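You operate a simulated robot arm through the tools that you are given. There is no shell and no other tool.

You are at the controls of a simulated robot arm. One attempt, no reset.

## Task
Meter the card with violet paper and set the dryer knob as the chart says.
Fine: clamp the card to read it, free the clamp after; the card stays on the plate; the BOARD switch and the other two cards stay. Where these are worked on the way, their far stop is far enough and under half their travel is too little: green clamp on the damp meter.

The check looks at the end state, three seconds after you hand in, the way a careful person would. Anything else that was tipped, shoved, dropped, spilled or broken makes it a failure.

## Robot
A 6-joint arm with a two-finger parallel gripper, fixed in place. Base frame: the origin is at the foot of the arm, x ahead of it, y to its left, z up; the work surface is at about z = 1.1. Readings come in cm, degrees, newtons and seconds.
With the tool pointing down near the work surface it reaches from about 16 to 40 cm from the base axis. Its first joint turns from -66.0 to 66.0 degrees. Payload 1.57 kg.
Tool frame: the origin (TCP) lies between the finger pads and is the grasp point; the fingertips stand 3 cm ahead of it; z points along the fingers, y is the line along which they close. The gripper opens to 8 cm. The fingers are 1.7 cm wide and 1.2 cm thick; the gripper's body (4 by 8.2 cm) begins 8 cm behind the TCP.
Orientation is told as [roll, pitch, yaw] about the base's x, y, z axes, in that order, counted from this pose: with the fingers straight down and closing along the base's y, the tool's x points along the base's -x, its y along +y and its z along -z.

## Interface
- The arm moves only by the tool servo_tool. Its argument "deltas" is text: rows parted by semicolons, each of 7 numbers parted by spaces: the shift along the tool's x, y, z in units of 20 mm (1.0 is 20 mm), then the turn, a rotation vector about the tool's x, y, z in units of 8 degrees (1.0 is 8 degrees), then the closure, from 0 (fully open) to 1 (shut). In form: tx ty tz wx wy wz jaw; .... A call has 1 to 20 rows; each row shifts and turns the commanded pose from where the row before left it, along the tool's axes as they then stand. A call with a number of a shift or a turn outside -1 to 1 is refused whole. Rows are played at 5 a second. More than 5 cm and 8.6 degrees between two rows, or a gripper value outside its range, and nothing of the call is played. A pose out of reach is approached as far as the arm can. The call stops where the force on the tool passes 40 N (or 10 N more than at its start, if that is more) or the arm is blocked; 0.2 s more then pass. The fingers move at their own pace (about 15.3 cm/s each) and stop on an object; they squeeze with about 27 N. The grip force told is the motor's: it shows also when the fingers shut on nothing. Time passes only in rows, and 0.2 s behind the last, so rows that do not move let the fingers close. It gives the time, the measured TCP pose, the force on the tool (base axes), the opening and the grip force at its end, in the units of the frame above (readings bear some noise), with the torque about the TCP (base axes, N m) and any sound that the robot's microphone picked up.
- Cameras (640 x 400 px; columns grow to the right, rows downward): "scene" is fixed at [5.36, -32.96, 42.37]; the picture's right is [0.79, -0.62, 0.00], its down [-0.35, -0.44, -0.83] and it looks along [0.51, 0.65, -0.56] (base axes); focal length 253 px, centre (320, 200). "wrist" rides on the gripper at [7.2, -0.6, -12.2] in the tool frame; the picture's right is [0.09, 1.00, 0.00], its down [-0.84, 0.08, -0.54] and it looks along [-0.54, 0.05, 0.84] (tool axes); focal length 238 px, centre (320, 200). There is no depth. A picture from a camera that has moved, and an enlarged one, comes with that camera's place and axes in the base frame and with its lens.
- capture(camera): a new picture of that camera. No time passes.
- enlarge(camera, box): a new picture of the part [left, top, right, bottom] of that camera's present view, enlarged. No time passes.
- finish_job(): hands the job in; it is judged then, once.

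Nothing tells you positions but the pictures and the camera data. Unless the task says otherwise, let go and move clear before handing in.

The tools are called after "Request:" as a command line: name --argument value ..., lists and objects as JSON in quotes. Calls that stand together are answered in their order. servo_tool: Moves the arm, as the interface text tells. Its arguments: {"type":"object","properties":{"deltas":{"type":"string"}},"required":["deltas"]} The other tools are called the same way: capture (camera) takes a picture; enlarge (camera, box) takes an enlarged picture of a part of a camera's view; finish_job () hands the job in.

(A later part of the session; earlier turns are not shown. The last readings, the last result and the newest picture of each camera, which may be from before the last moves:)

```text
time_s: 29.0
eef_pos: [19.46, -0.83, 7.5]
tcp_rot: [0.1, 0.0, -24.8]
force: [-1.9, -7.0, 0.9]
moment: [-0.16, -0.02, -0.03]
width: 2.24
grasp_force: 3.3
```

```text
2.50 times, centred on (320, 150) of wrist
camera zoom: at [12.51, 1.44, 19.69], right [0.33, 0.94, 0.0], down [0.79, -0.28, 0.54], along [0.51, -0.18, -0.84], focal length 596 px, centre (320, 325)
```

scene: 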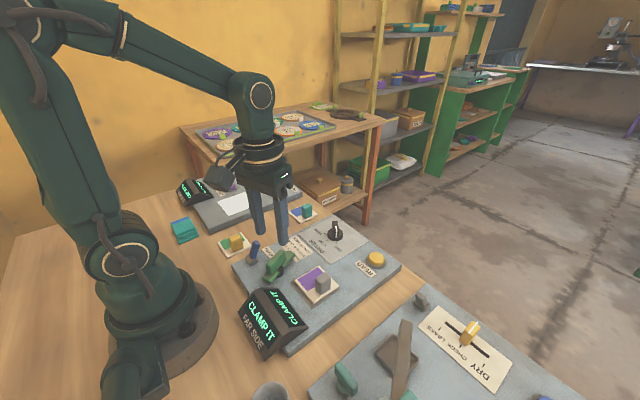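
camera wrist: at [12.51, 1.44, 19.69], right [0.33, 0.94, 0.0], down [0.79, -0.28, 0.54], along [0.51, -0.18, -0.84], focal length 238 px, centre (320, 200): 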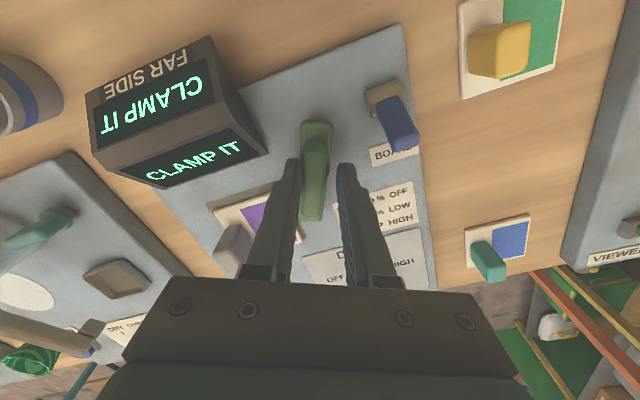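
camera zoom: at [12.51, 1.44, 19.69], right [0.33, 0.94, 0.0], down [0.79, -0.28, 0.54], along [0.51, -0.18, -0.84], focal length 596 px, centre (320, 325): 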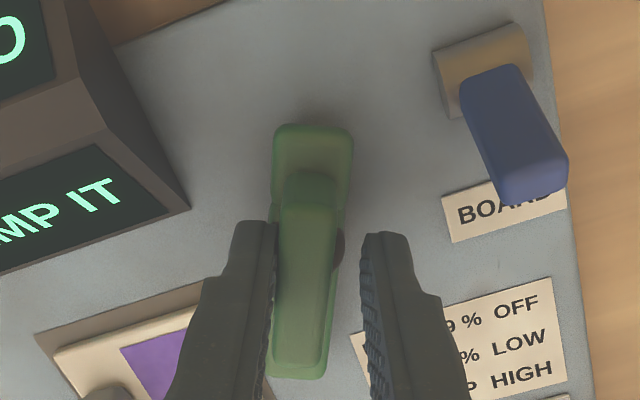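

The bar has followed to about -25°, but my tool drifted about 0.5 cm sideways, so the pivot is really under the block centre. I'll recentre and keep turning in place.

Request:
servo_tool --deltas "0 -0.14 0 0 0 0 0.78;0 -0.13 0 0 0 0 0.78;0 0 0 0 0 0 0.8"

Request:
enlarge --camera "wrist" --box '[240, 70, 400, 230]'

```text
time_s: 29.8
eef_pos: [19.16, -1.38, 7.48]
tcp_rot: [0.1, 0.0, -24.7]
force: [-1.0, 0.1, 0.4]
moment: [-0.02, 0.04, 0.04]
width: 1.65
grasp_force: 0.0
```

```text
2.50 times, centred on (320, 150) of wrist
camera zoom: at [12.22, 0.97, 19.73], right [0.33, 0.94, 0.0], down [0.79, -0.28, 0.54], along [0.51, -0.18, -0.84], focal length 596 px, centre (320, 325)
```

zoom: 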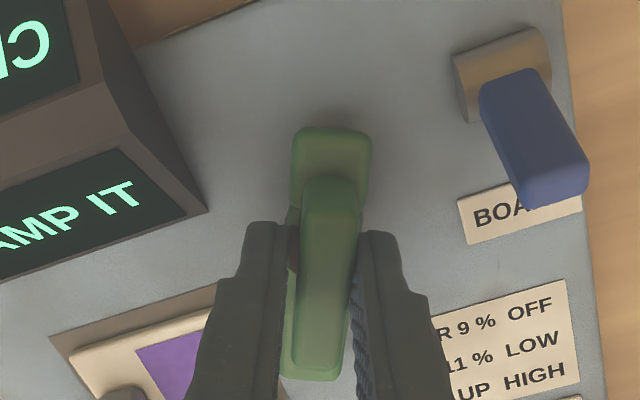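

Centred now with no load. Continuing the clockwise turn in place.

Request:
servo_tool --deltas "0 0 0 0 0 0.7 0.8;0 0 0 0 0 0.7 0.8;0 0 0 0 0 0.7 0.8;0 0 0 0 0 0.7 0.8;0 0 0 0 0 0 0.8"

Request:
enlarge --camera "scene" --box '[220, 200, 340, 290]'

Request:
enlarge --camera "wrist" --box '[240, 70, 400, 230]'

```text
time_s: 31.0
eef_pos: [19.07, -1.34, 7.45]
tcp_rot: [0.1, 0.0, -47.2]
force: [3.2, 1.8, -0.8]
moment: [0.04, -0.03, 0.06]
width: 1.9
grasp_force: 1.4
```

```text
4.44 times, centred on (280, 245) of scene
camera zoom: at [5.36, -32.96, 42.37], right [0.79, -0.62, 0.0], down [-0.35, -0.44, -0.83], along [0.51, 0.65, -0.56], focal length 1125 px, centre (498, 0)
```

zoom: 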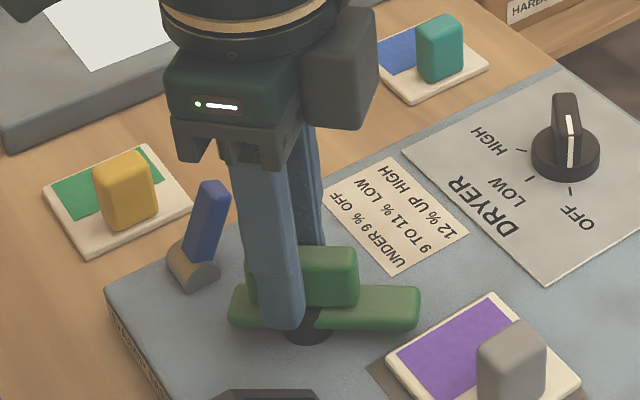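

```text
2.50 times, centred on (320, 150) of wrist
camera zoom: at [13.7, 3.45, 19.64], right [0.67, 0.74, 0.0], down [0.62, -0.56, 0.54], along [0.4, -0.36, -0.84], focal length 596 px, centre (320, 325)
```

zoom: 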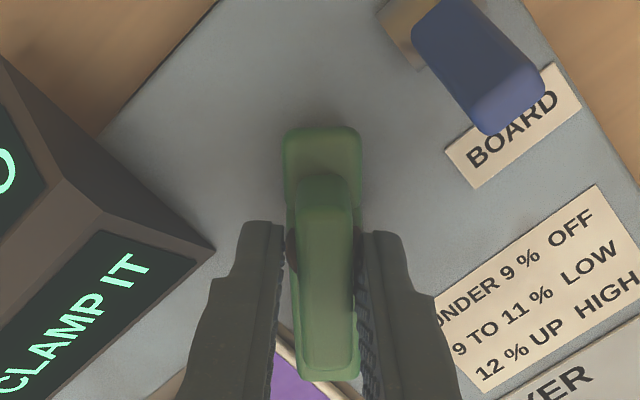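

The bar follows with about 8° lag, now pointing at the card's corner. Continuing.

Request:
servo_tool --deltas "-0.05 0.05 0 0 0 0.7 0.8;0 0 0 0 0 0.7 0.8;0 0 0 0 0 0.7 0.8;0 0 0 0 0 0 0.8"

Request:
enlarge --camera "scene" --box '[220, 200, 340, 290]'

Request:
enlarge --camera "wrist" --box '[200, 50, 440, 230]'

```text
time_s: 32.0
eef_pos: [19.2, -1.54, 7.34]
tcp_rot: [-0.1, 0.0, -64.1]
force: [1.0, 0.0, 0.7]
moment: [0.01, 0.01, -0.02]
width: 1.72
grasp_force: 0.8
```

```text
4.44 times, centred on (280, 245) of scene
camera zoom: at [5.36, -32.96, 42.37], right [0.79, -0.62, 0.0], down [-0.35, -0.44, -0.83], along [0.51, 0.65, -0.56], focal length 1125 px, centre (498, 0)
```

zoom: 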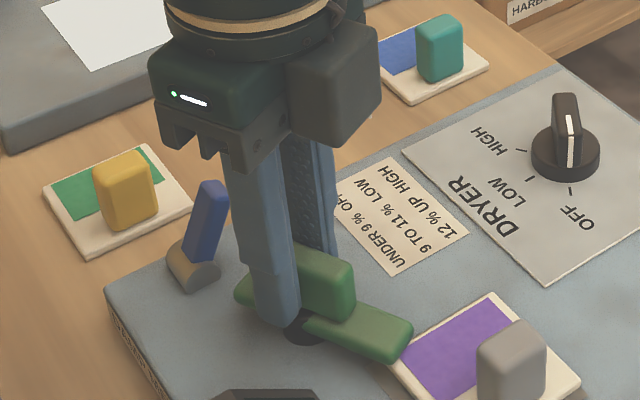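

```text
2.22 times, centred on (320, 140) of wrist
camera zoom: at [15.47, 4.74, 19.6], right [0.85, 0.52, 0.0], down [0.44, -0.72, 0.54], along [0.28, -0.46, -0.84], focal length 530 px, centre (320, 333)
```

zoom: 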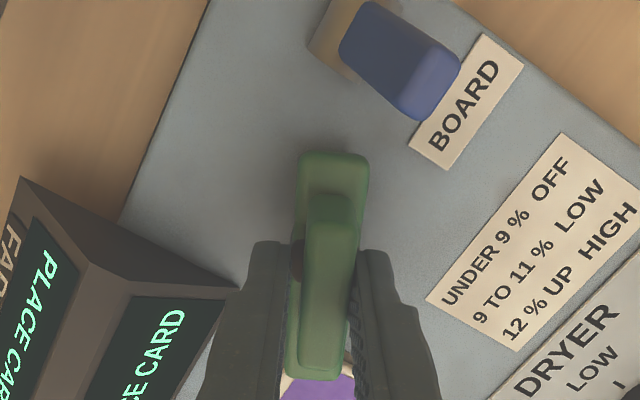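

The display went back to PLACE CARD; I need to check whether the bar tip nudged the card.

Request:
enlarge --camera "scene" --box '[280, 250, 360, 310]'

Request:
enlarge --camera "scene" --box '[235, 280, 325, 360]'

Request:
capture --camera "wrist"

```text
6.67 times, centred on (320, 280) of scene
camera zoom: at [5.36, -32.96, 42.37], right [0.79, -0.62, 0.0], down [-0.35, -0.44, -0.83], along [0.51, 0.65, -0.56], focal length 1688 px, centre (320, -333)
```

zoom: 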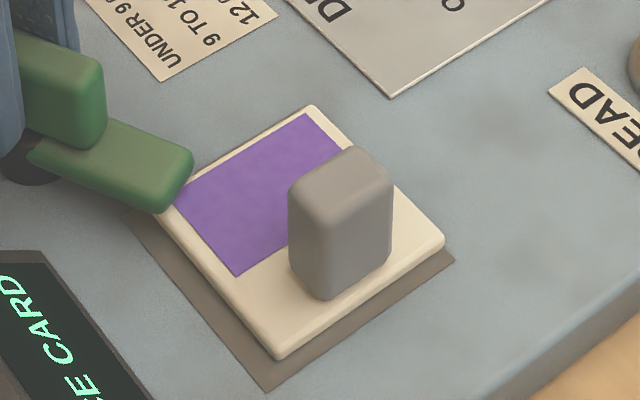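

```text
5.00 times, centred on (280, 320) of scene
camera zoom: at [5.36, -32.96, 42.37], right [0.79, -0.62, 0.0], down [-0.35, -0.44, -0.83], along [0.51, 0.65, -0.56], focal length 1266 px, centre (520, -400)
```

zoom: 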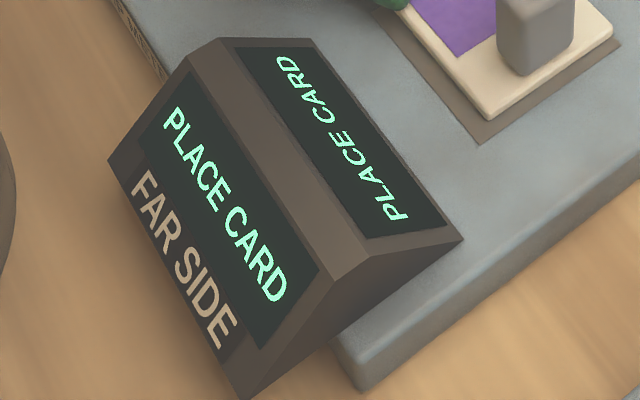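

```text
taken
camera wrist: at [15.47, 4.74, 19.6], right [0.85, 0.52, 0.0], down [0.44, -0.72, 0.54], along [0.28, -0.46, -0.84], focal length 238 px, centre (320, 200)
```

wrist: 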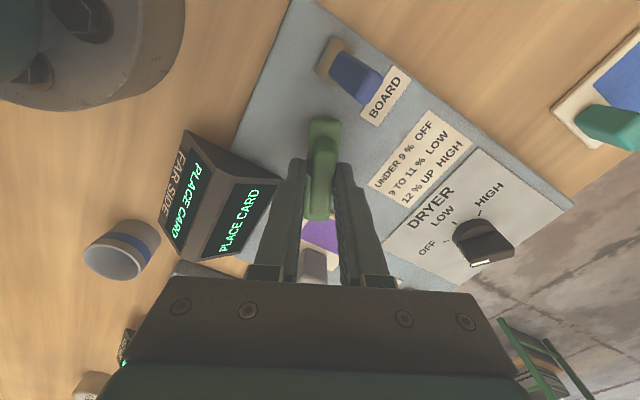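

Request:
enlarge --camera "wrist" --box '[270, 190, 370, 290]'

Request:
enlarge --camera "scene" --box '[285, 255, 325, 285]'

```text
4.00 times, centred on (320, 240) of wrist
camera zoom: at [15.47, 4.74, 19.6], right [0.85, 0.52, 0.0], down [0.44, -0.72, 0.54], along [0.28, -0.46, -0.84], focal length 953 px, centre (320, 40)
```

zoom: 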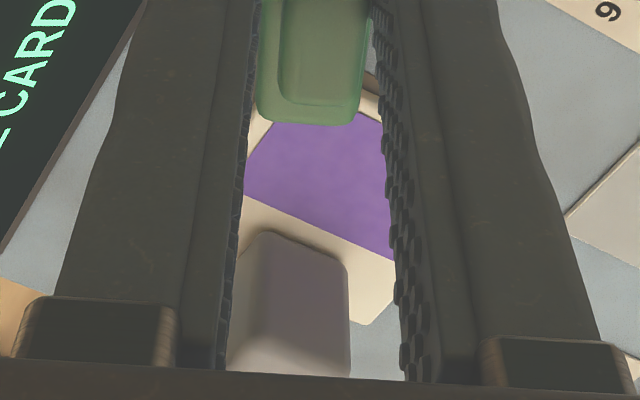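

```text
13.33 times, centred on (305, 270) of scene
camera zoom: at [5.36, -32.96, 42.37], right [0.79, -0.62, 0.0], down [-0.35, -0.44, -0.83], along [0.51, 0.65, -0.56], focal length 3376 px, centre (520, -733)
```

zoom: 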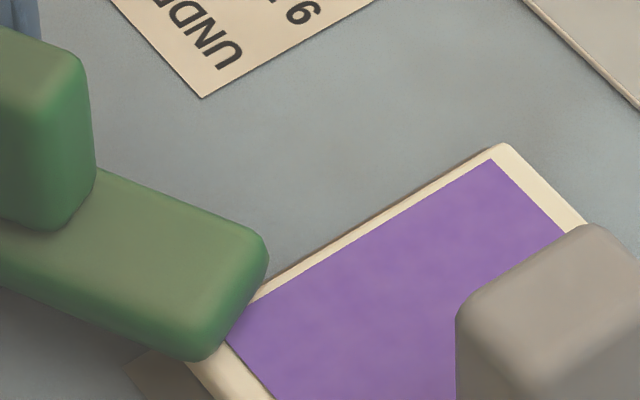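

The bar tip is over the card's corner and the card looks unmoved. I'll turn a bit further and watch the display.

Request:
servo_tool --deltas "0 0 0 0 0 0.5 0.8;0 0 0 0 0 0.5 0.8;0 0 0 0 0 0 0.8"

Request:
capture --camera "wrist"

Request:
enlarge --camera "scene" --box '[240, 240, 360, 330]'

```text
time_s: 32.8
eef_pos: [19.34, -1.34, 7.38]
tcp_rot: [0.1, 0.0, -72.0]
force: [1.9, 1.7, -1.1]
moment: [0.05, -0.03, 0.0]
width: 1.85
grasp_force: 0.7
```

```text
taken
camera wrist: at [16.37, 5.22, 19.69], right [0.92, 0.4, 0.0], down [0.33, -0.77, 0.54], along [0.21, -0.5, -0.84], focal length 238 px, centre (320, 200)
```

wrist: 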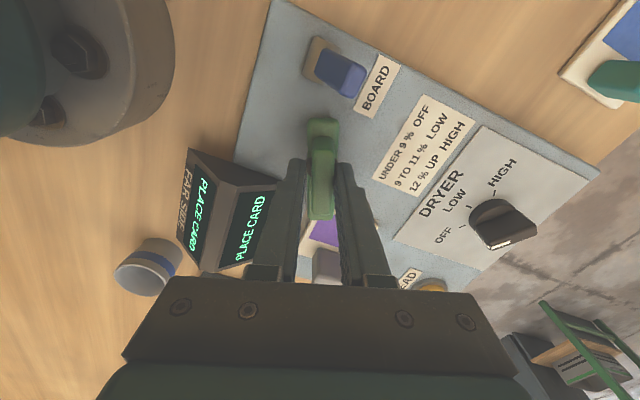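

```text
4.44 times, centred on (300, 285) of scene
camera zoom: at [5.36, -32.96, 42.37], right [0.79, -0.62, 0.0], down [-0.35, -0.44, -0.83], along [0.51, 0.65, -0.56], focal length 1125 px, centre (409, -178)
```

zoom: 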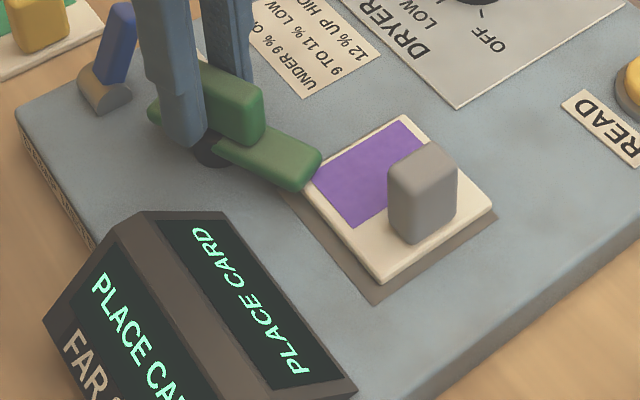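

Request:
enlarge --camera "scene" --box '[285, 255, 325, 285]'

Request:
enlarge --camera "scene" --box '[288, 260, 348, 310]'

Request:
enlarge --camera "wrist" --box '[270, 190, 390, 300]'

```text
13.33 times, centred on (305, 270) of scene
camera zoom: at [5.36, -32.96, 42.37], right [0.79, -0.62, 0.0], down [-0.35, -0.44, -0.83], along [0.51, 0.65, -0.56], focal length 3376 px, centre (520, -733)
```

zoom: 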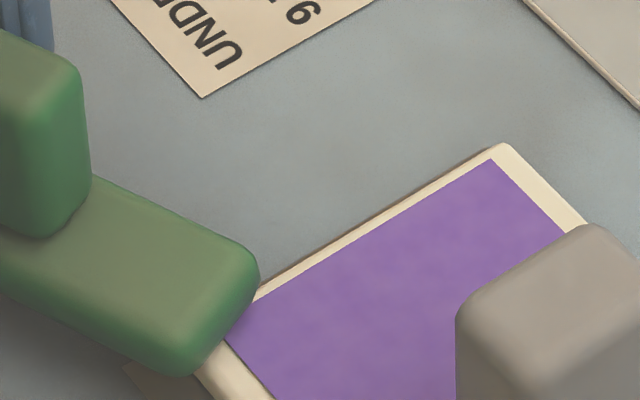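

```text
8.00 times, centred on (318, 285) of scene
camera zoom: at [5.36, -32.96, 42.37], right [0.79, -0.62, 0.0], down [-0.35, -0.44, -0.83], along [0.51, 0.65, -0.56], focal length 2025 px, centre (336, -480)
```

zoom: 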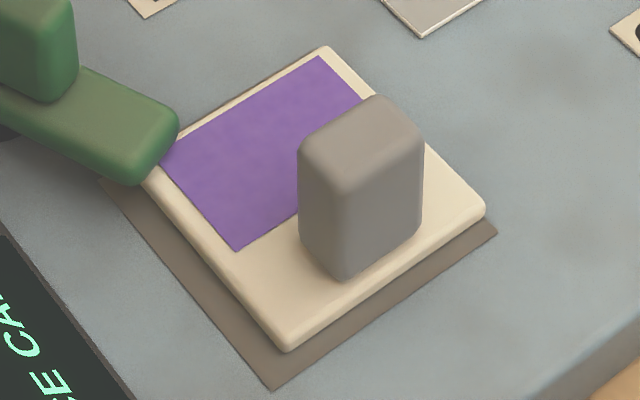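

```text
3.64 times, centred on (330, 245) of wrist
camera zoom: at [16.37, 5.22, 19.69], right [0.92, 0.4, 0.0], down [0.33, -0.77, 0.54], along [0.21, -0.5, -0.84], focal length 867 px, centre (284, 36)
```

zoom: 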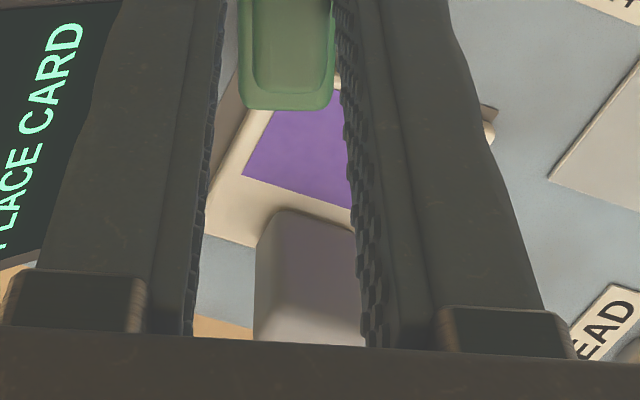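

The card has not moved between these two views, though it sits about 0.4 cm towards +x of the plate centre. I'll turn to the far stop and see what the display says there.

Request:
servo_tool --deltas "0 0 0 0 0 0.5 0.8;0 0 0 0 0 0.5 0.8;0 0 0 0 0 0.5 0.8;0 0 0 0 0 0 0.8"

Request:
capture --camera "wrist"

Request:
enlarge --camera "scene" --box '[240, 240, 360, 330]'

```text
time_s: 33.8
eef_pos: [19.28, -1.43, 7.41]
tcp_rot: [0.1, 0.1, -84.0]
force: [6.4, 5.3, 2.2]
moment: [0.01, -0.05, 0.1]
width: 2.18
grasp_force: 2.6
```

```text
taken
camera wrist: at [17.82, 5.7, 19.66], right [0.98, 0.2, 0.0], down [0.16, -0.82, 0.54], along [0.11, -0.53, -0.84], focal length 238 px, centre (320, 200)
```

wrist: 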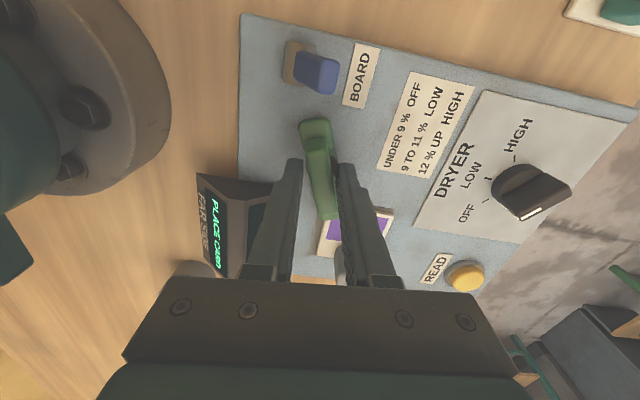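

```text
4.44 times, centred on (300, 285) of scene
camera zoom: at [5.36, -32.96, 42.37], right [0.79, -0.62, 0.0], down [-0.35, -0.44, -0.83], along [0.51, 0.65, -0.56], focal length 1125 px, centre (409, -178)
```

zoom: 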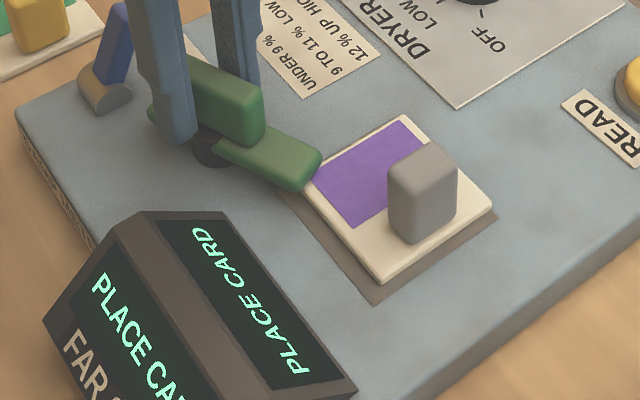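

The bar is at its far stop (about -66°), but the meter says PLACE CARD, so the card probably needs to be better centred. I'll turn the clamp back out of the way.

Request:
servo_tool --deltas "0 0 0 0 0 -0.7 0.8;0 0 0 0 0 -0.7 0.8;0 0 0 0 0 -0.7 0.8;0 0 0 0 0 -0.7 0.8;0 0 0 0 0 -0.7 0.8;0 0 0 0 0 -0.7 0.8;0 0 0 0 0 0 0.8"

Request:
capture --camera "wrist"

Request:
enlarge --camera "scene" --box '[240, 240, 360, 330]'

```text
time_s: 35.4
eef_pos: [19.32, -1.39, 7.38]
tcp_rot: [0.0, 0.0, -50.3]
force: [2.2, 1.9, 1.8]
moment: [0.0, -0.01, 0.0]
width: 1.84
grasp_force: 1.5
```

```text
taken
camera wrist: at [14.14, 3.69, 19.66], right [0.71, 0.71, 0.0], down [0.59, -0.59, 0.54], along [0.38, -0.38, -0.84], focal length 238 px, centre (320, 200)
```

wrist: 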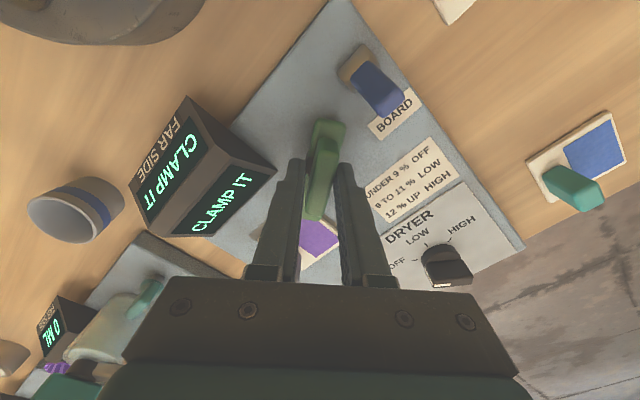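

```text
4.44 times, centred on (300, 285) of scene
camera zoom: at [5.36, -32.96, 42.37], right [0.79, -0.62, 0.0], down [-0.35, -0.44, -0.83], along [0.51, 0.65, -0.56], focal length 1125 px, centre (409, -178)
```

zoom: 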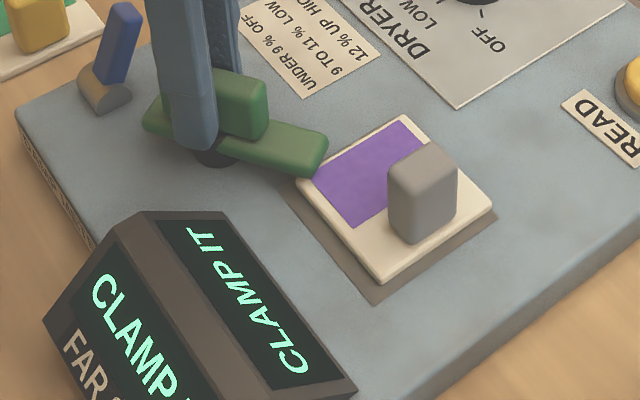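

With the clamp backed off it says CLAMP IT again, so the card only just fails when clamped. I'll open the clamp further, rise, and measure the card's offset accurately.

Request:
servo_tool --deltas "0 0 0 0 0 -0.7 0.8;0 0 0 0 0 -0.7 0.8;0 0 0 0 0 -0.7 0.8;0 0 0 0 0 -0.7 0.8;0 0 0 0 0 -0.7 0.8;0 0 0 0 0 0 0.7;0 0 0 0 0 0 0.6;0 0 0 0 0 0 0.5"

Request:
capture --camera "wrist"

```text
time_s: 37.2
eef_pos: [19.22, -1.49, 7.35]
tcp_rot: [0.0, 0.0, -22.3]
force: [0.2, -0.3, 0.0]
moment: [0.01, -0.01, -0.01]
width: 4.01
grasp_force: 0.0
```

```text
taken
camera wrist: at [12.37, 0.67, 19.64], right [0.29, 0.96, 0.0], down [0.8, -0.25, 0.54], along [0.52, -0.16, -0.84], focal length 238 px, centre (320, 200)
```

wrist: 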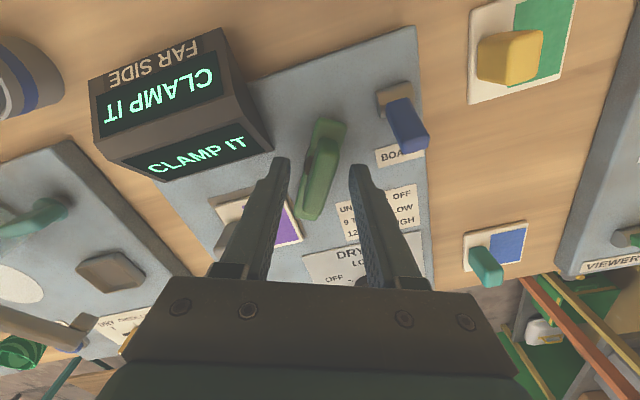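

Fingers are open and clear of the block. I'll rise, square the tool and go back above the card.

Request:
servo_tool --deltas "0 0 -0.7 0 0 0 0.5;0 0 -0.9 0 0 0 0.5;0 0 -0.9 0 0 0 0.5;0 0 -0.9 0 0 0 0.5;0 0 0 0 0 -0.7 0.5;0 0 0 0 0 -0.7 0.5;0 0 0 0 0 -0.7 0.5;0 0 0 0 0 -0.69 0.5;-0.36 -0.746 0 0 0 0 0.5;-0.36 -0.746 0 0 0 0 0.5;-0.36 -0.746 0 0 0 0 0.5;-0.36 -0.746 0 0 0 0 0.5;-0.36 -0.746 0 0 0 0 0.5;-0.36 -0.746 0 0 0 0 0.5;0 0 0 0 0 0 0.5"

Request:
capture --camera "wrist"

Request:
enlarge --camera "wrist" --box '[280, 70, 400, 170]'

Request:
enlarge --camera "scene" --box '[285, 255, 349, 310]'

```text
time_s: 40.4
eef_pos: [23.68, -10.37, 14.38]
tcp_rot: [0.1, 0.0, -0.1]
force: [0.3, 1.1, 0.0]
moment: [0.0, -0.02, -0.02]
width: 4.0
grasp_force: 0.1
```

```text
taken
camera wrist: at [16.38, -11.04, 26.56], right [-0.09, 1.0, 0.0], down [0.84, 0.08, 0.54], along [0.54, 0.05, -0.84], focal length 238 px, centre (320, 200)
```

wrist: 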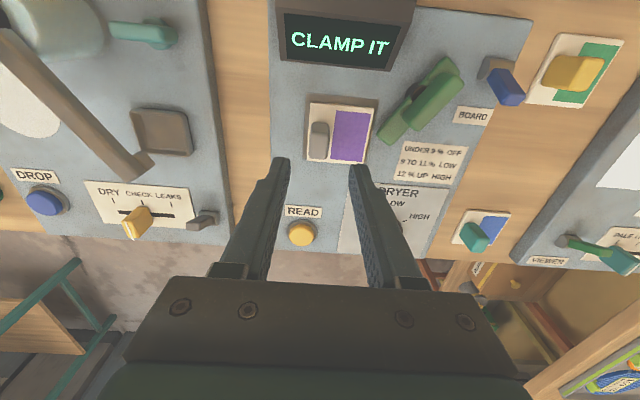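

```text
4.00 times, centred on (340, 120) of wrist
camera zoom: at [16.38, -11.04, 26.56], right [-0.09, 1.0, 0.0], down [0.84, 0.08, 0.54], along [0.54, 0.05, -0.84], focal length 953 px, centre (240, 520)
```

zoom: 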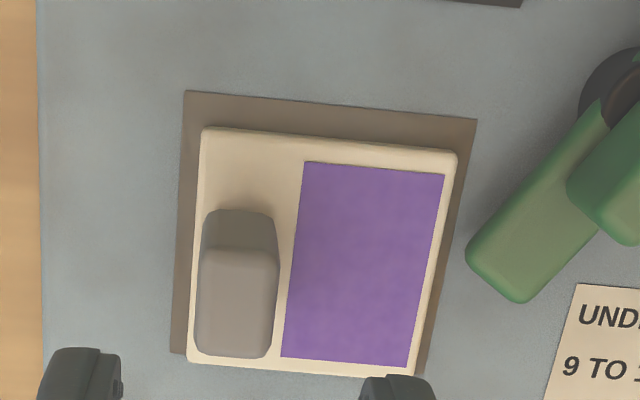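

```text
7.27 times, centred on (317, 282) of scene
camera zoom: at [5.36, -32.96, 42.37], right [0.79, -0.62, 0.0], down [-0.35, -0.44, -0.83], along [0.51, 0.65, -0.56], focal length 1841 px, centre (342, -400)
```

zoom: 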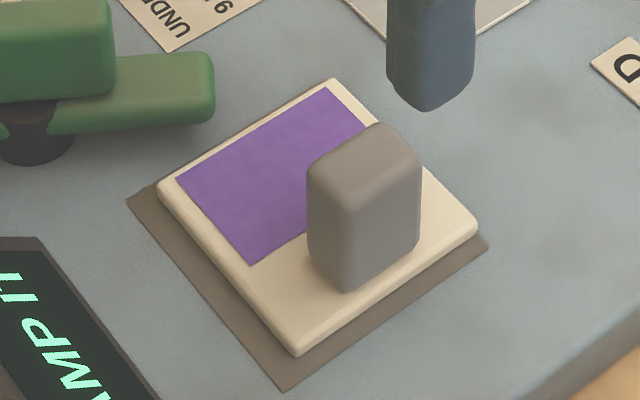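

The card is offset by about +0.33 cm in x (y is fine), having slid in the grip at first contact. I'll regrip the handle at about (23.87, -10.42) and shift it to the plate centre.

Request:
servo_tool --deltas "-0.1 0 0.8 0 0 0 0.5;0 0 0.9 0 0 0 0.5;0 0 0.9 0 0 0 0.5;0 0 0.7 0 0 0 0.5;0 0 0.5 0 0 0 0.5;0 0 0.12 0 0 0 0.5;0 0 0 0 0 0 0.5"

Request:
capture --camera "wrist"

```text
time_s: 42.0
eef_pos: [23.73, -10.37, 6.47]
tcp_rot: [0.1, 0.0, 0.0]
force: [0.1, 0.2, 0.6]
moment: [0.0, -0.01, -0.04]
width: 4.01
grasp_force: 0.1
```

```text
taken
camera wrist: at [16.47, -10.96, 18.63], right [-0.09, 1.0, 0.0], down [0.84, 0.08, 0.54], along [0.54, 0.05, -0.84], focal length 238 px, centre (320, 200)
```

wrist: 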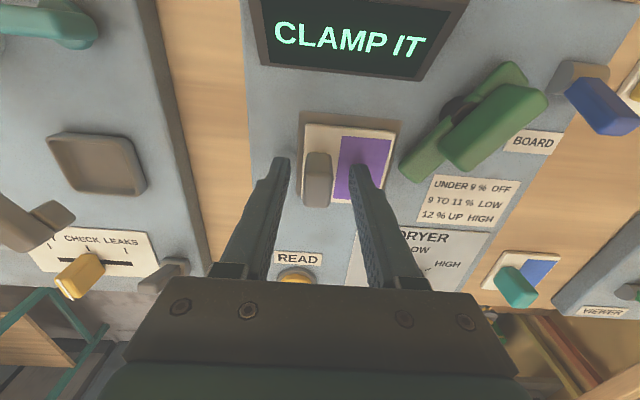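

Request:
servo_tool --deltas "0 -0.03 0 0 0 0 0.65;0 0 0 0 0 0 0.8;0 0 0 0 0 0 0.95;0 0 0 0 0 0 0.95"

```text
time_s: 43.0
eef_pos: [23.76, -10.42, 6.37]
tcp_rot: [0.0, 0.0, 0.0]
force: [0.7, 0.3, 0.8]
moment: [0.0, -0.03, 0.02]
width: 1.68
grasp_force: 27.0
```

Gripped again. I'll lift about 3 mm, shift back by 3.3 mm and look.

Request:
servo_tool --deltas "0 0 -0.15 0 0 0 0.95;0.08 0 0 0 0 0 0.95;0.085 0 0 0 0 0 0.95;0 0 0 0 0 0 0.95"

Request:
enlarge --camera "wrist" --box '[280, 90, 420, 210]'

Request:
enlarge --camera "scene" --box '[285, 255, 349, 310]'

```text
time_s: 44.0
eef_pos: [23.32, -10.37, 6.69]
tcp_rot: [0.1, 0.0, 0.0]
force: [-0.4, 0.2, -0.4]
moment: [0.02, 0.03, 0.01]
width: 1.65
grasp_force: 27.2
```

```text
3.33 times, centred on (350, 150) of wrist
camera zoom: at [16.21, -11.09, 18.91], right [-0.09, 1.0, 0.0], down [0.84, 0.08, 0.54], along [0.54, 0.05, -0.84], focal length 794 px, centre (220, 367)
```

zoom: 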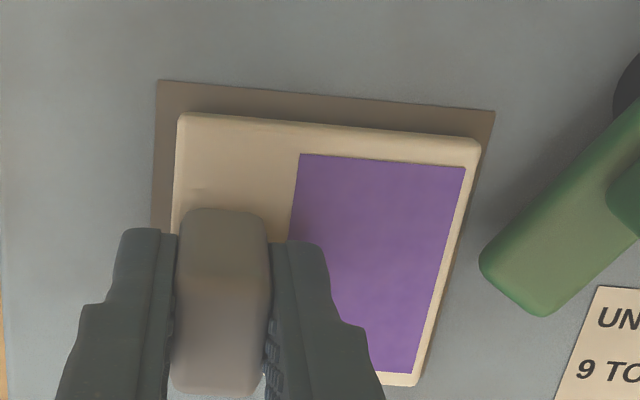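

```text
7.27 times, centred on (317, 282) of scene
camera zoom: at [5.36, -32.96, 42.37], right [0.79, -0.62, 0.0], down [-0.35, -0.44, -0.83], along [0.51, 0.65, -0.56], focal length 1841 px, centre (342, -400)
```

zoom: 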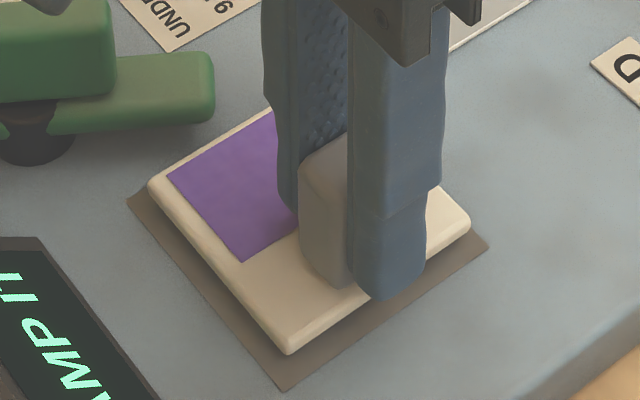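

Now the margins are even (about 0.4 on the -x side, 0.5 on each y side). I'll lower gently to contact again.

Request:
servo_tool --deltas "0 0 0.06 0 0 0 0.95;0 0 0.05 0 0 0 0.95;0 0 0 0 0 0 0.95"

```text
time_s: 44.8
eef_pos: [23.5, -10.59, 6.48]
tcp_rot: [0.1, -0.1, 0.0]
force: [-0.1, -0.2, -0.9]
moment: [-0.01, 0.0, 0.01]
width: 1.68
grasp_force: 26.3
```

Request:
servo_tool --deltas "0 0 0.03 0 0 0 0.95;0 0 0 0 0 0 0.95"

```text
time_s: 45.4
eef_pos: [23.69, -10.42, 6.47]
tcp_rot: [0.1, 0.0, 0.0]
force: [-0.1, -0.6, 0.4]
moment: [-0.02, -0.04, 0.0]
width: 1.69
grasp_force: 26.8
```

Request:
servo_tool --deltas "0 0 0 0 0 0 0.75;0 0 0 0 0 0 0.6;0 0 0 0 0 0 0.5;0 0 0 0 0 0 0.5;0 0 -0.4 0 0 0 0.5;0 0 -0.9 0 0 0 0.5;0 0 -0.9 0 0 0 0.5;0 0 -0.9 0 0 0 0.5;0 0 -0.9 0 0 0 0.5;0 0 0 0 0 0 0.5"

Request:
enlarge --camera "wrist" --box '[280, 70, 400, 170]'

Request:
enlarge --camera "scene" --box '[285, 255, 349, 310]'

```text
time_s: 47.6
eef_pos: [23.5, -10.49, 14.44]
tcp_rot: [0.1, 0.0, 0.0]
force: [0.0, -0.2, 0.0]
moment: [0.01, 0.0, 0.01]
width: 4.01
grasp_force: 0.1
```

```text
4.00 times, centred on (340, 120) of wrist
camera zoom: at [16.21, -11.15, 26.61], right [-0.09, 1.0, 0.0], down [0.84, 0.08, 0.54], along [0.54, 0.05, -0.84], focal length 953 px, centre (240, 520)
```

zoom: 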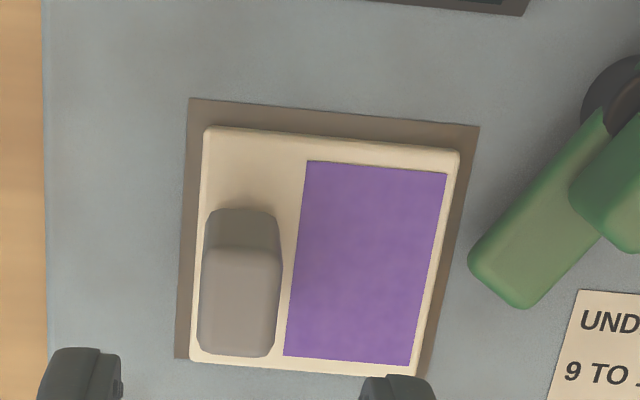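

```text
7.27 times, centred on (317, 282) of scene
camera zoom: at [5.36, -32.96, 42.37], right [0.79, -0.62, 0.0], down [-0.35, -0.44, -0.83], along [0.51, 0.65, -0.56], focal length 1841 px, centre (342, -400)
```

zoom: 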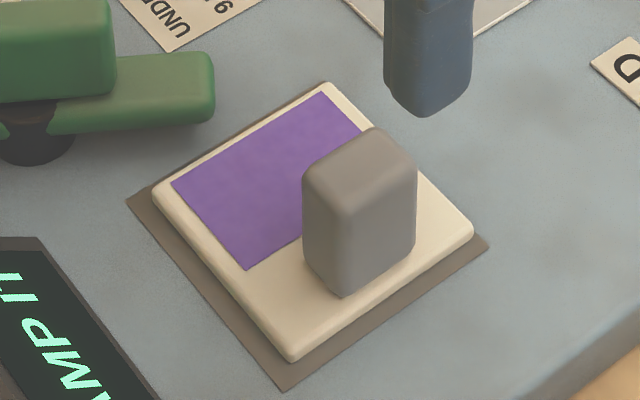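

The card now sits about 0.17–0.2 cm to +x; y is centred. I'll regrip without lifting and slide it that last bit on the plate.

Request:
servo_tool --deltas "0 0 0.9 0 0 0 0.5;0 0 0.9 0 0 0 0.5;0 0 0.9 0 0 0 0.5;0 0 0.8 0 0 0 0.5;0 0 0.48 0 0 0 0.5;0 0 0 0 0 0 0.5;0 0 0 0 0 0 0.7;0 0 0 0 0 0 0.9;0 0 0 0 0 0 0.95;0 0 0 0 0 0 0.95"

Request:
enlarge --camera "wrist" --box '[280, 90, 420, 210]'

```text
time_s: 49.8
eef_pos: [23.45, -10.46, 6.53]
tcp_rot: [0.1, 0.0, 0.0]
force: [-0.2, -0.4, -0.3]
moment: [-0.02, -0.01, 0.02]
width: 1.71
grasp_force: 26.6
```

```text
3.33 times, centred on (350, 150) of wrist
camera zoom: at [16.22, -11.09, 18.75], right [-0.09, 1.0, 0.0], down [0.84, 0.08, 0.54], along [0.54, 0.05, -0.84], focal length 794 px, centre (220, 367)
```

zoom: 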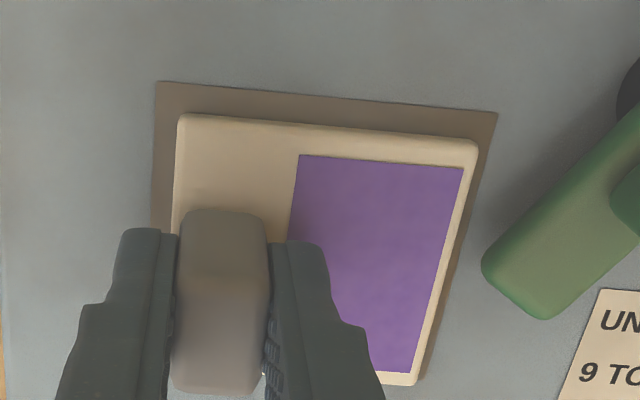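

Request:
servo_tool --deltas "0.045 0 0 0 0 0 0.95;0.05 0 0 0 0 0 0.95;0 0 0 0 0 0 0.95"

Request:
enlarge --camera "wrist" --box '[280, 90, 420, 210]'

Request:
enlarge --camera "scene" --box '[285, 255, 349, 310]'

```text
time_s: 50.6
eef_pos: [23.33, -10.53, 6.5]
tcp_rot: [0.0, -0.1, 0.0]
force: [2.5, 0.5, 6.7]
moment: [0.05, -0.01, -0.05]
width: 1.66
grasp_force: 27.2
```

```text
3.33 times, centred on (350, 150) of wrist
camera zoom: at [16.03, -11.1, 18.7], right [-0.09, 1.0, 0.0], down [0.84, 0.08, 0.54], along [0.54, 0.05, -0.84], focal length 794 px, centre (220, 367)
```

zoom: 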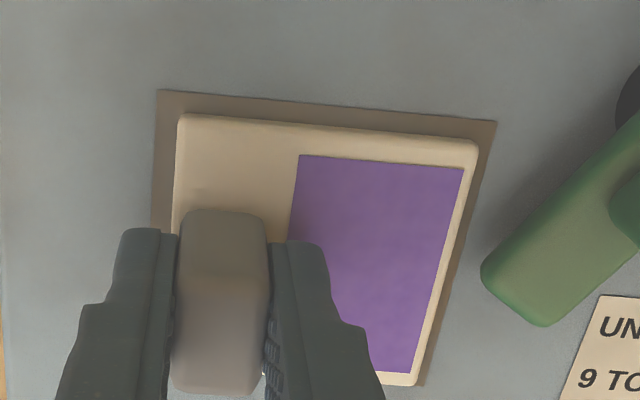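

```text
7.27 times, centred on (317, 282) of scene
camera zoom: at [5.35, -32.96, 42.37], right [0.79, -0.62, 0.0], down [-0.35, -0.44, -0.83], along [0.51, 0.65, -0.56], focal length 1841 px, centre (342, -400)
```

zoom: 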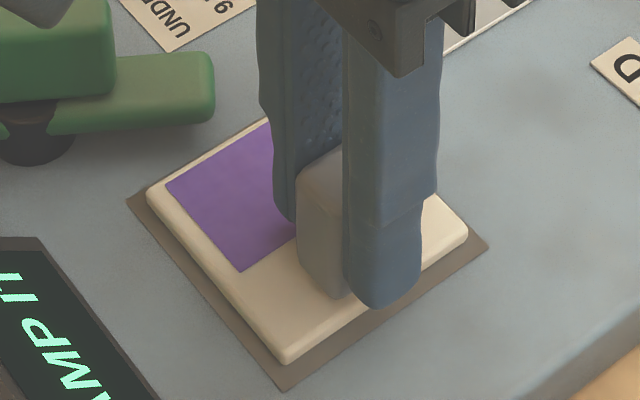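

Now centred within about 1 mm by both cameras. I'll release and rise, then close the clamp again.

Request:
servo_tool --deltas "0 0 -0.01 0 0 0 0.95;0 0 0 0 0 0 0.75;0 0 0 0 0 0 0.6;0 0 0 0 0 0 0.5;0 0 0 0 0 0 0.5;0 0 -0.4 0 0 0 0.5;0 0 -0.9 0 0 0 0.5;0 0 -0.9 0 0 0 0.5;0 0 -0.9 0 0 0 0.5;0 0 -0.9 0 0 0 0.5;0 0 0 0 0 0 0.5"

Request:
enlarge --camera "wrist" --box '[280, 60, 440, 170]'

Request:
enlarge --camera "scene" --box '[285, 255, 349, 310]'

```text
time_s: 53.0
eef_pos: [23.25, -10.36, 14.52]
tcp_rot: [0.0, 0.0, 0.0]
force: [-0.7, -0.6, 1.6]
moment: [-0.01, -0.01, 0.01]
width: 4.0
grasp_force: 0.1
```

```text
3.64 times, centred on (360, 115) of wrist
camera zoom: at [16.05, -11.02, 26.78], right [-0.09, 1.0, 0.0], down [0.84, 0.08, 0.54], along [0.54, 0.05, -0.84], focal length 867 px, centre (174, 509)
```

zoom: 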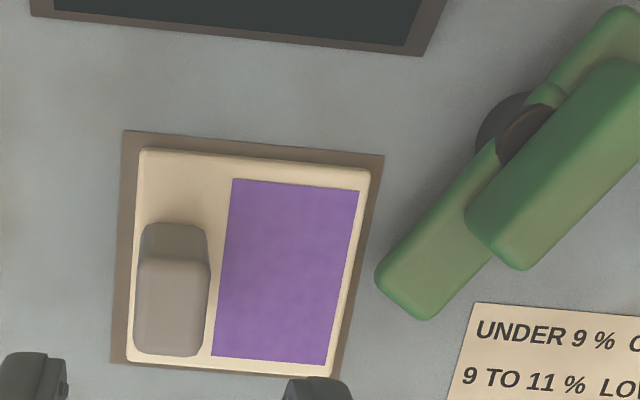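

```text
7.27 times, centred on (317, 282) of scene
camera zoom: at [5.36, -32.96, 42.37], right [0.79, -0.62, 0.0], down [-0.35, -0.44, -0.83], along [0.51, 0.65, -0.56], focal length 1841 px, centre (342, -400)
```

zoom: 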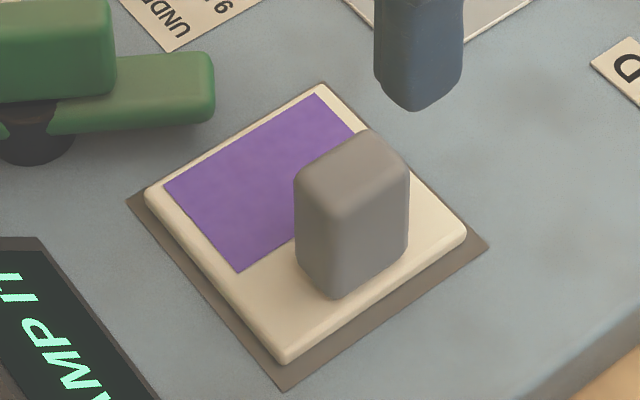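

The card is centred on the plate. The clamp bar is now at about -25°; I'll return over it with the tool turned to match.

Request:
servo_tool --deltas "0.33 0.742 0 0 0 0 0.5;0.33 0.742 0 0 0 0 0.5;0.33 0.742 0 0 0 0 0.5;0.33 0.742 0 0 0 0 0.5;0.33 0.742 0 0 0 0 0.5;0.33 0.742 0 0 0 0 0.5;0 0 0 0 0 0.78 0.5;0 0 0 0 0 0.78 0.5;0 0 0 0 0 0.78 0.5;0 0 0 0 0 0.78 0.5;0 0 0 0 0 0 0.5"

Request:
enlarge --camera "wrist" --box '[240, 70, 400, 190]'

```text
time_s: 55.4
eef_pos: [19.4, -1.57, 14.4]
tcp_rot: [0.1, 0.0, -25.1]
force: [0.1, 0.8, -0.7]
moment: [0.0, -0.02, 0.02]
width: 4.02
grasp_force: 0.1
```

```text
3.33 times, centred on (320, 130) of wrist
camera zoom: at [12.48, 0.92, 26.7], right [0.34, 0.94, 0.0], down [0.79, -0.28, 0.54], along [0.51, -0.18, -0.84], focal length 794 px, centre (320, 433)
```

zoom: 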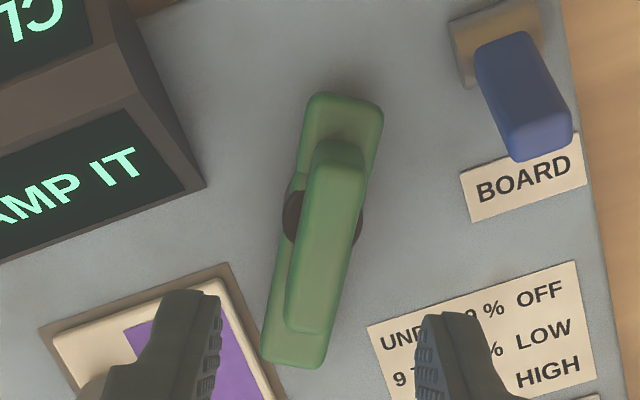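

Request:
servo_tool --deltas "0 0.03 0.8 0 0 0.6 0.5;0 0 0.9 0 0 0 0.5;0 0 0.9 0 0 0 0.5;0 0 0.6 0 0 0 0.5;0 0 0.32 0 0 0 0.5;0 0 0 0 0 0 0.6;0 0 0 0 0 0 0.7;0 0 0 0 0 0 0.8;0 0 0 0 0 0 0.8"

Request:
enlarge --camera "wrist" --box '[240, 70, 400, 230]'

Request:
enlarge --camera "scene" --box '[220, 200, 340, 290]'

```text
time_s: 57.4
eef_pos: [19.37, -1.51, 7.33]
tcp_rot: [0.0, 0.0, -29.8]
force: [-0.1, 0.2, 0.0]
moment: [-0.01, -0.02, 0.06]
width: 1.61
grasp_force: 0.0
```

```text
2.50 times, centred on (320, 150) of wrist
camera zoom: at [12.74, 1.56, 19.64], right [0.41, 0.91, 0.0], down [0.76, -0.35, 0.54], along [0.49, -0.22, -0.84], focal length 596 px, centre (320, 325)
```

zoom: 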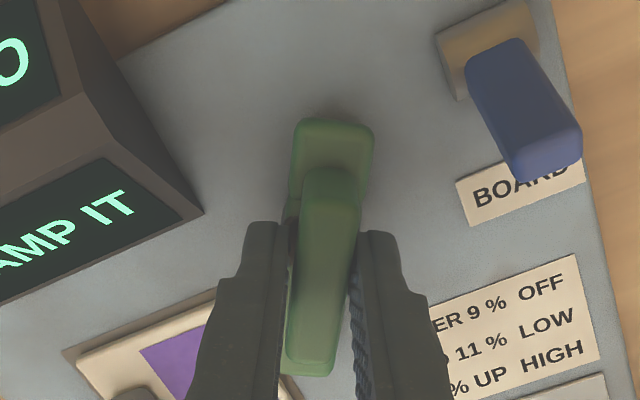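

```text
4.44 times, centred on (280, 245) of scene
camera zoom: at [5.36, -32.96, 42.37], right [0.79, -0.62, 0.0], down [-0.35, -0.44, -0.83], along [0.51, 0.65, -0.56], focal length 1125 px, centre (498, 0)
```

zoom: 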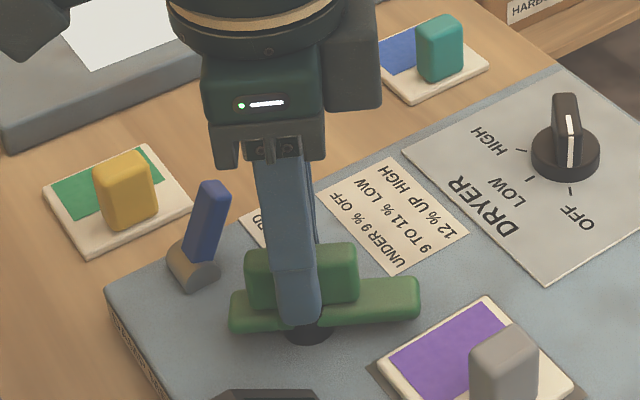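

The clamp block is between the fingers. Turning it clockwise onto the card, watching the display.

Request:
servo_tool --deltas "0 0 0 0 0 0.6 0.8;0 0 0 0 0 0.6 0.8;0 0 0 0 0 0.6 0.8;0 0 0 0 0 0.6 0.8;0 0 0 0 0 0.6 0.8;0 0 0 0 0 0.6 0.8;0 0 0 0 0 0 0.8"

Request:
enlarge --camera "scene" --box '[240, 240, 360, 330]'

```text
time_s: 59.0
eef_pos: [19.19, -1.51, 7.39]
tcp_rot: [0.0, 0.1, -58.7]
force: [2.2, 0.0, 0.2]
moment: [-0.01, 0.01, 0.01]
width: 1.7
grasp_force: 1.1
```

```text
4.44 times, centred on (300, 285) of scene
camera zoom: at [5.36, -32.96, 42.37], right [0.79, -0.62, 0.0], down [-0.35, -0.44, -0.83], along [0.51, 0.65, -0.56], focal length 1125 px, centre (409, -178)
```

zoom: 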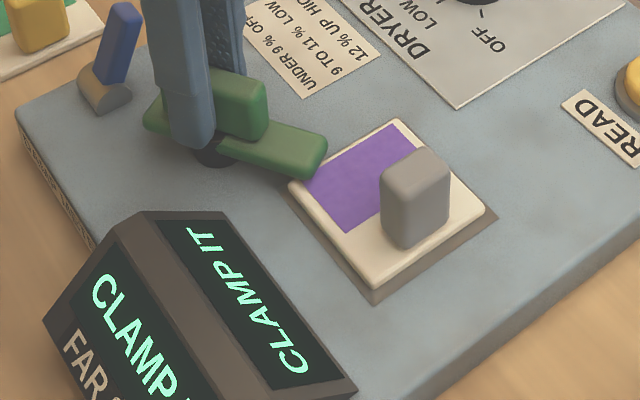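

Request:
servo_tool --deltas "0 0 0 0 0 0.5 0.8;0 0 0 0 0 0.5 0.8;0 0 0 0 0 0.5 0.8;0 0 0 0 0 0 0.8"

Request:
enlarge --camera "scene" --box '[240, 240, 360, 330]'

```text
time_s: 60.0
eef_pos: [19.43, -1.47, 7.39]
tcp_rot: [0.0, -0.1, -70.7]
force: [-0.7, -0.3, 0.4]
moment: [-0.04, 0.01, 0.01]
width: 1.64
grasp_force: 0.2
```

```text
4.44 times, centred on (300, 285) of scene
camera zoom: at [5.36, -32.96, 42.37], right [0.79, -0.62, 0.0], down [-0.35, -0.44, -0.83], along [0.51, 0.65, -0.56], focal length 1125 px, centre (409, -178)
```

zoom: 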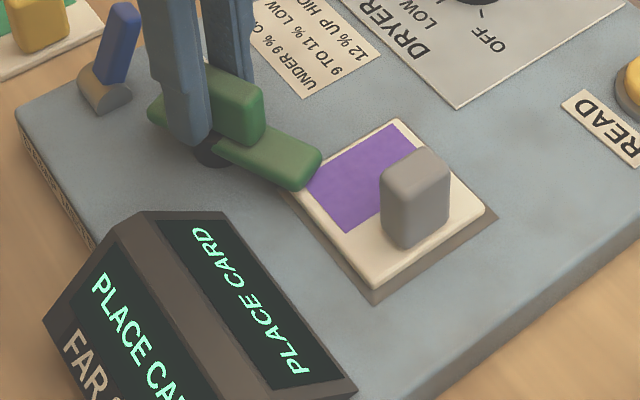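

It changes to PLACE CARD again as the bar reaches its stop, so centring isn't the cause. I'll look closely at the bar tip and card to see what happens there.

Request:
enlarge --camera "scene" --box '[285, 255, 349, 310]'

Request:
enlarge --camera "scene" --box '[285, 260, 317, 284]'

Request:
capture --camera "wrist"

Request:
enlarge --camera "wrist" --box '[270, 150, 390, 290]'

```text
7.27 times, centred on (317, 282) of scene
camera zoom: at [5.36, -32.96, 42.37], right [0.79, -0.62, 0.0], down [-0.35, -0.44, -0.83], along [0.51, 0.65, -0.56], focal length 1841 px, centre (342, -400)
```

zoom: 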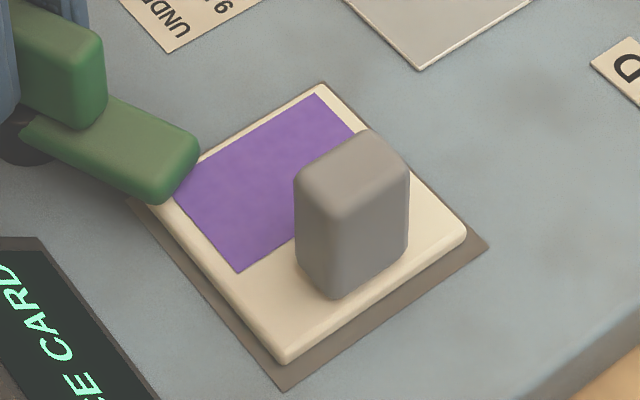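

```text
16.00 times, centred on (301, 272) of scene
camera zoom: at [5.36, -32.96, 42.37], right [0.79, -0.62, 0.0], down [-0.35, -0.44, -0.83], along [0.51, 0.65, -0.56], focal length 4051 px, centre (624, -952)
```

zoom: 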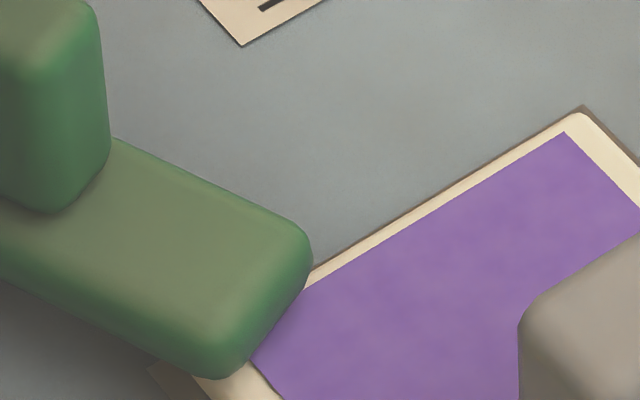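

```text
taken
camera wrist: at [16.33, 5.08, 19.67], right [0.91, 0.42, 0.0], down [0.35, -0.76, 0.54], along [0.23, -0.49, -0.84], focal length 238 px, centre (320, 200)
```

wrist: 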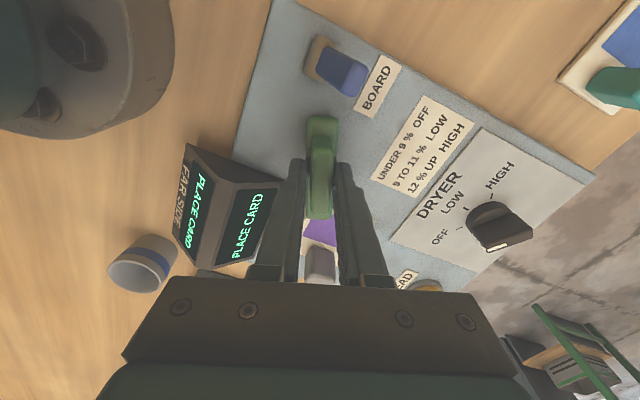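

```text
2.86 times, centred on (330, 220) of wrist
camera zoom: at [16.33, 5.08, 19.67], right [0.91, 0.42, 0.0], down [0.35, -0.76, 0.54], along [0.23, -0.49, -0.84], focal length 681 px, centre (291, 143)
```

zoom: 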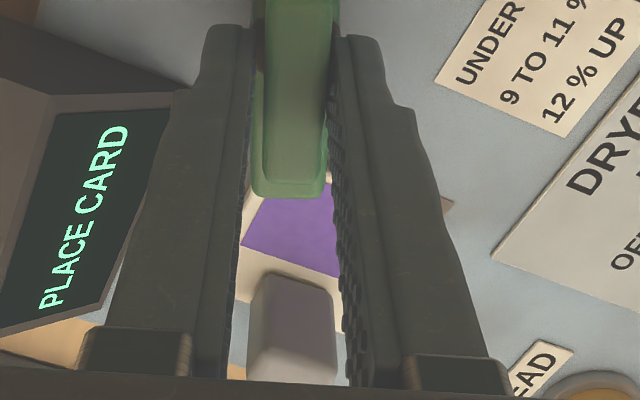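

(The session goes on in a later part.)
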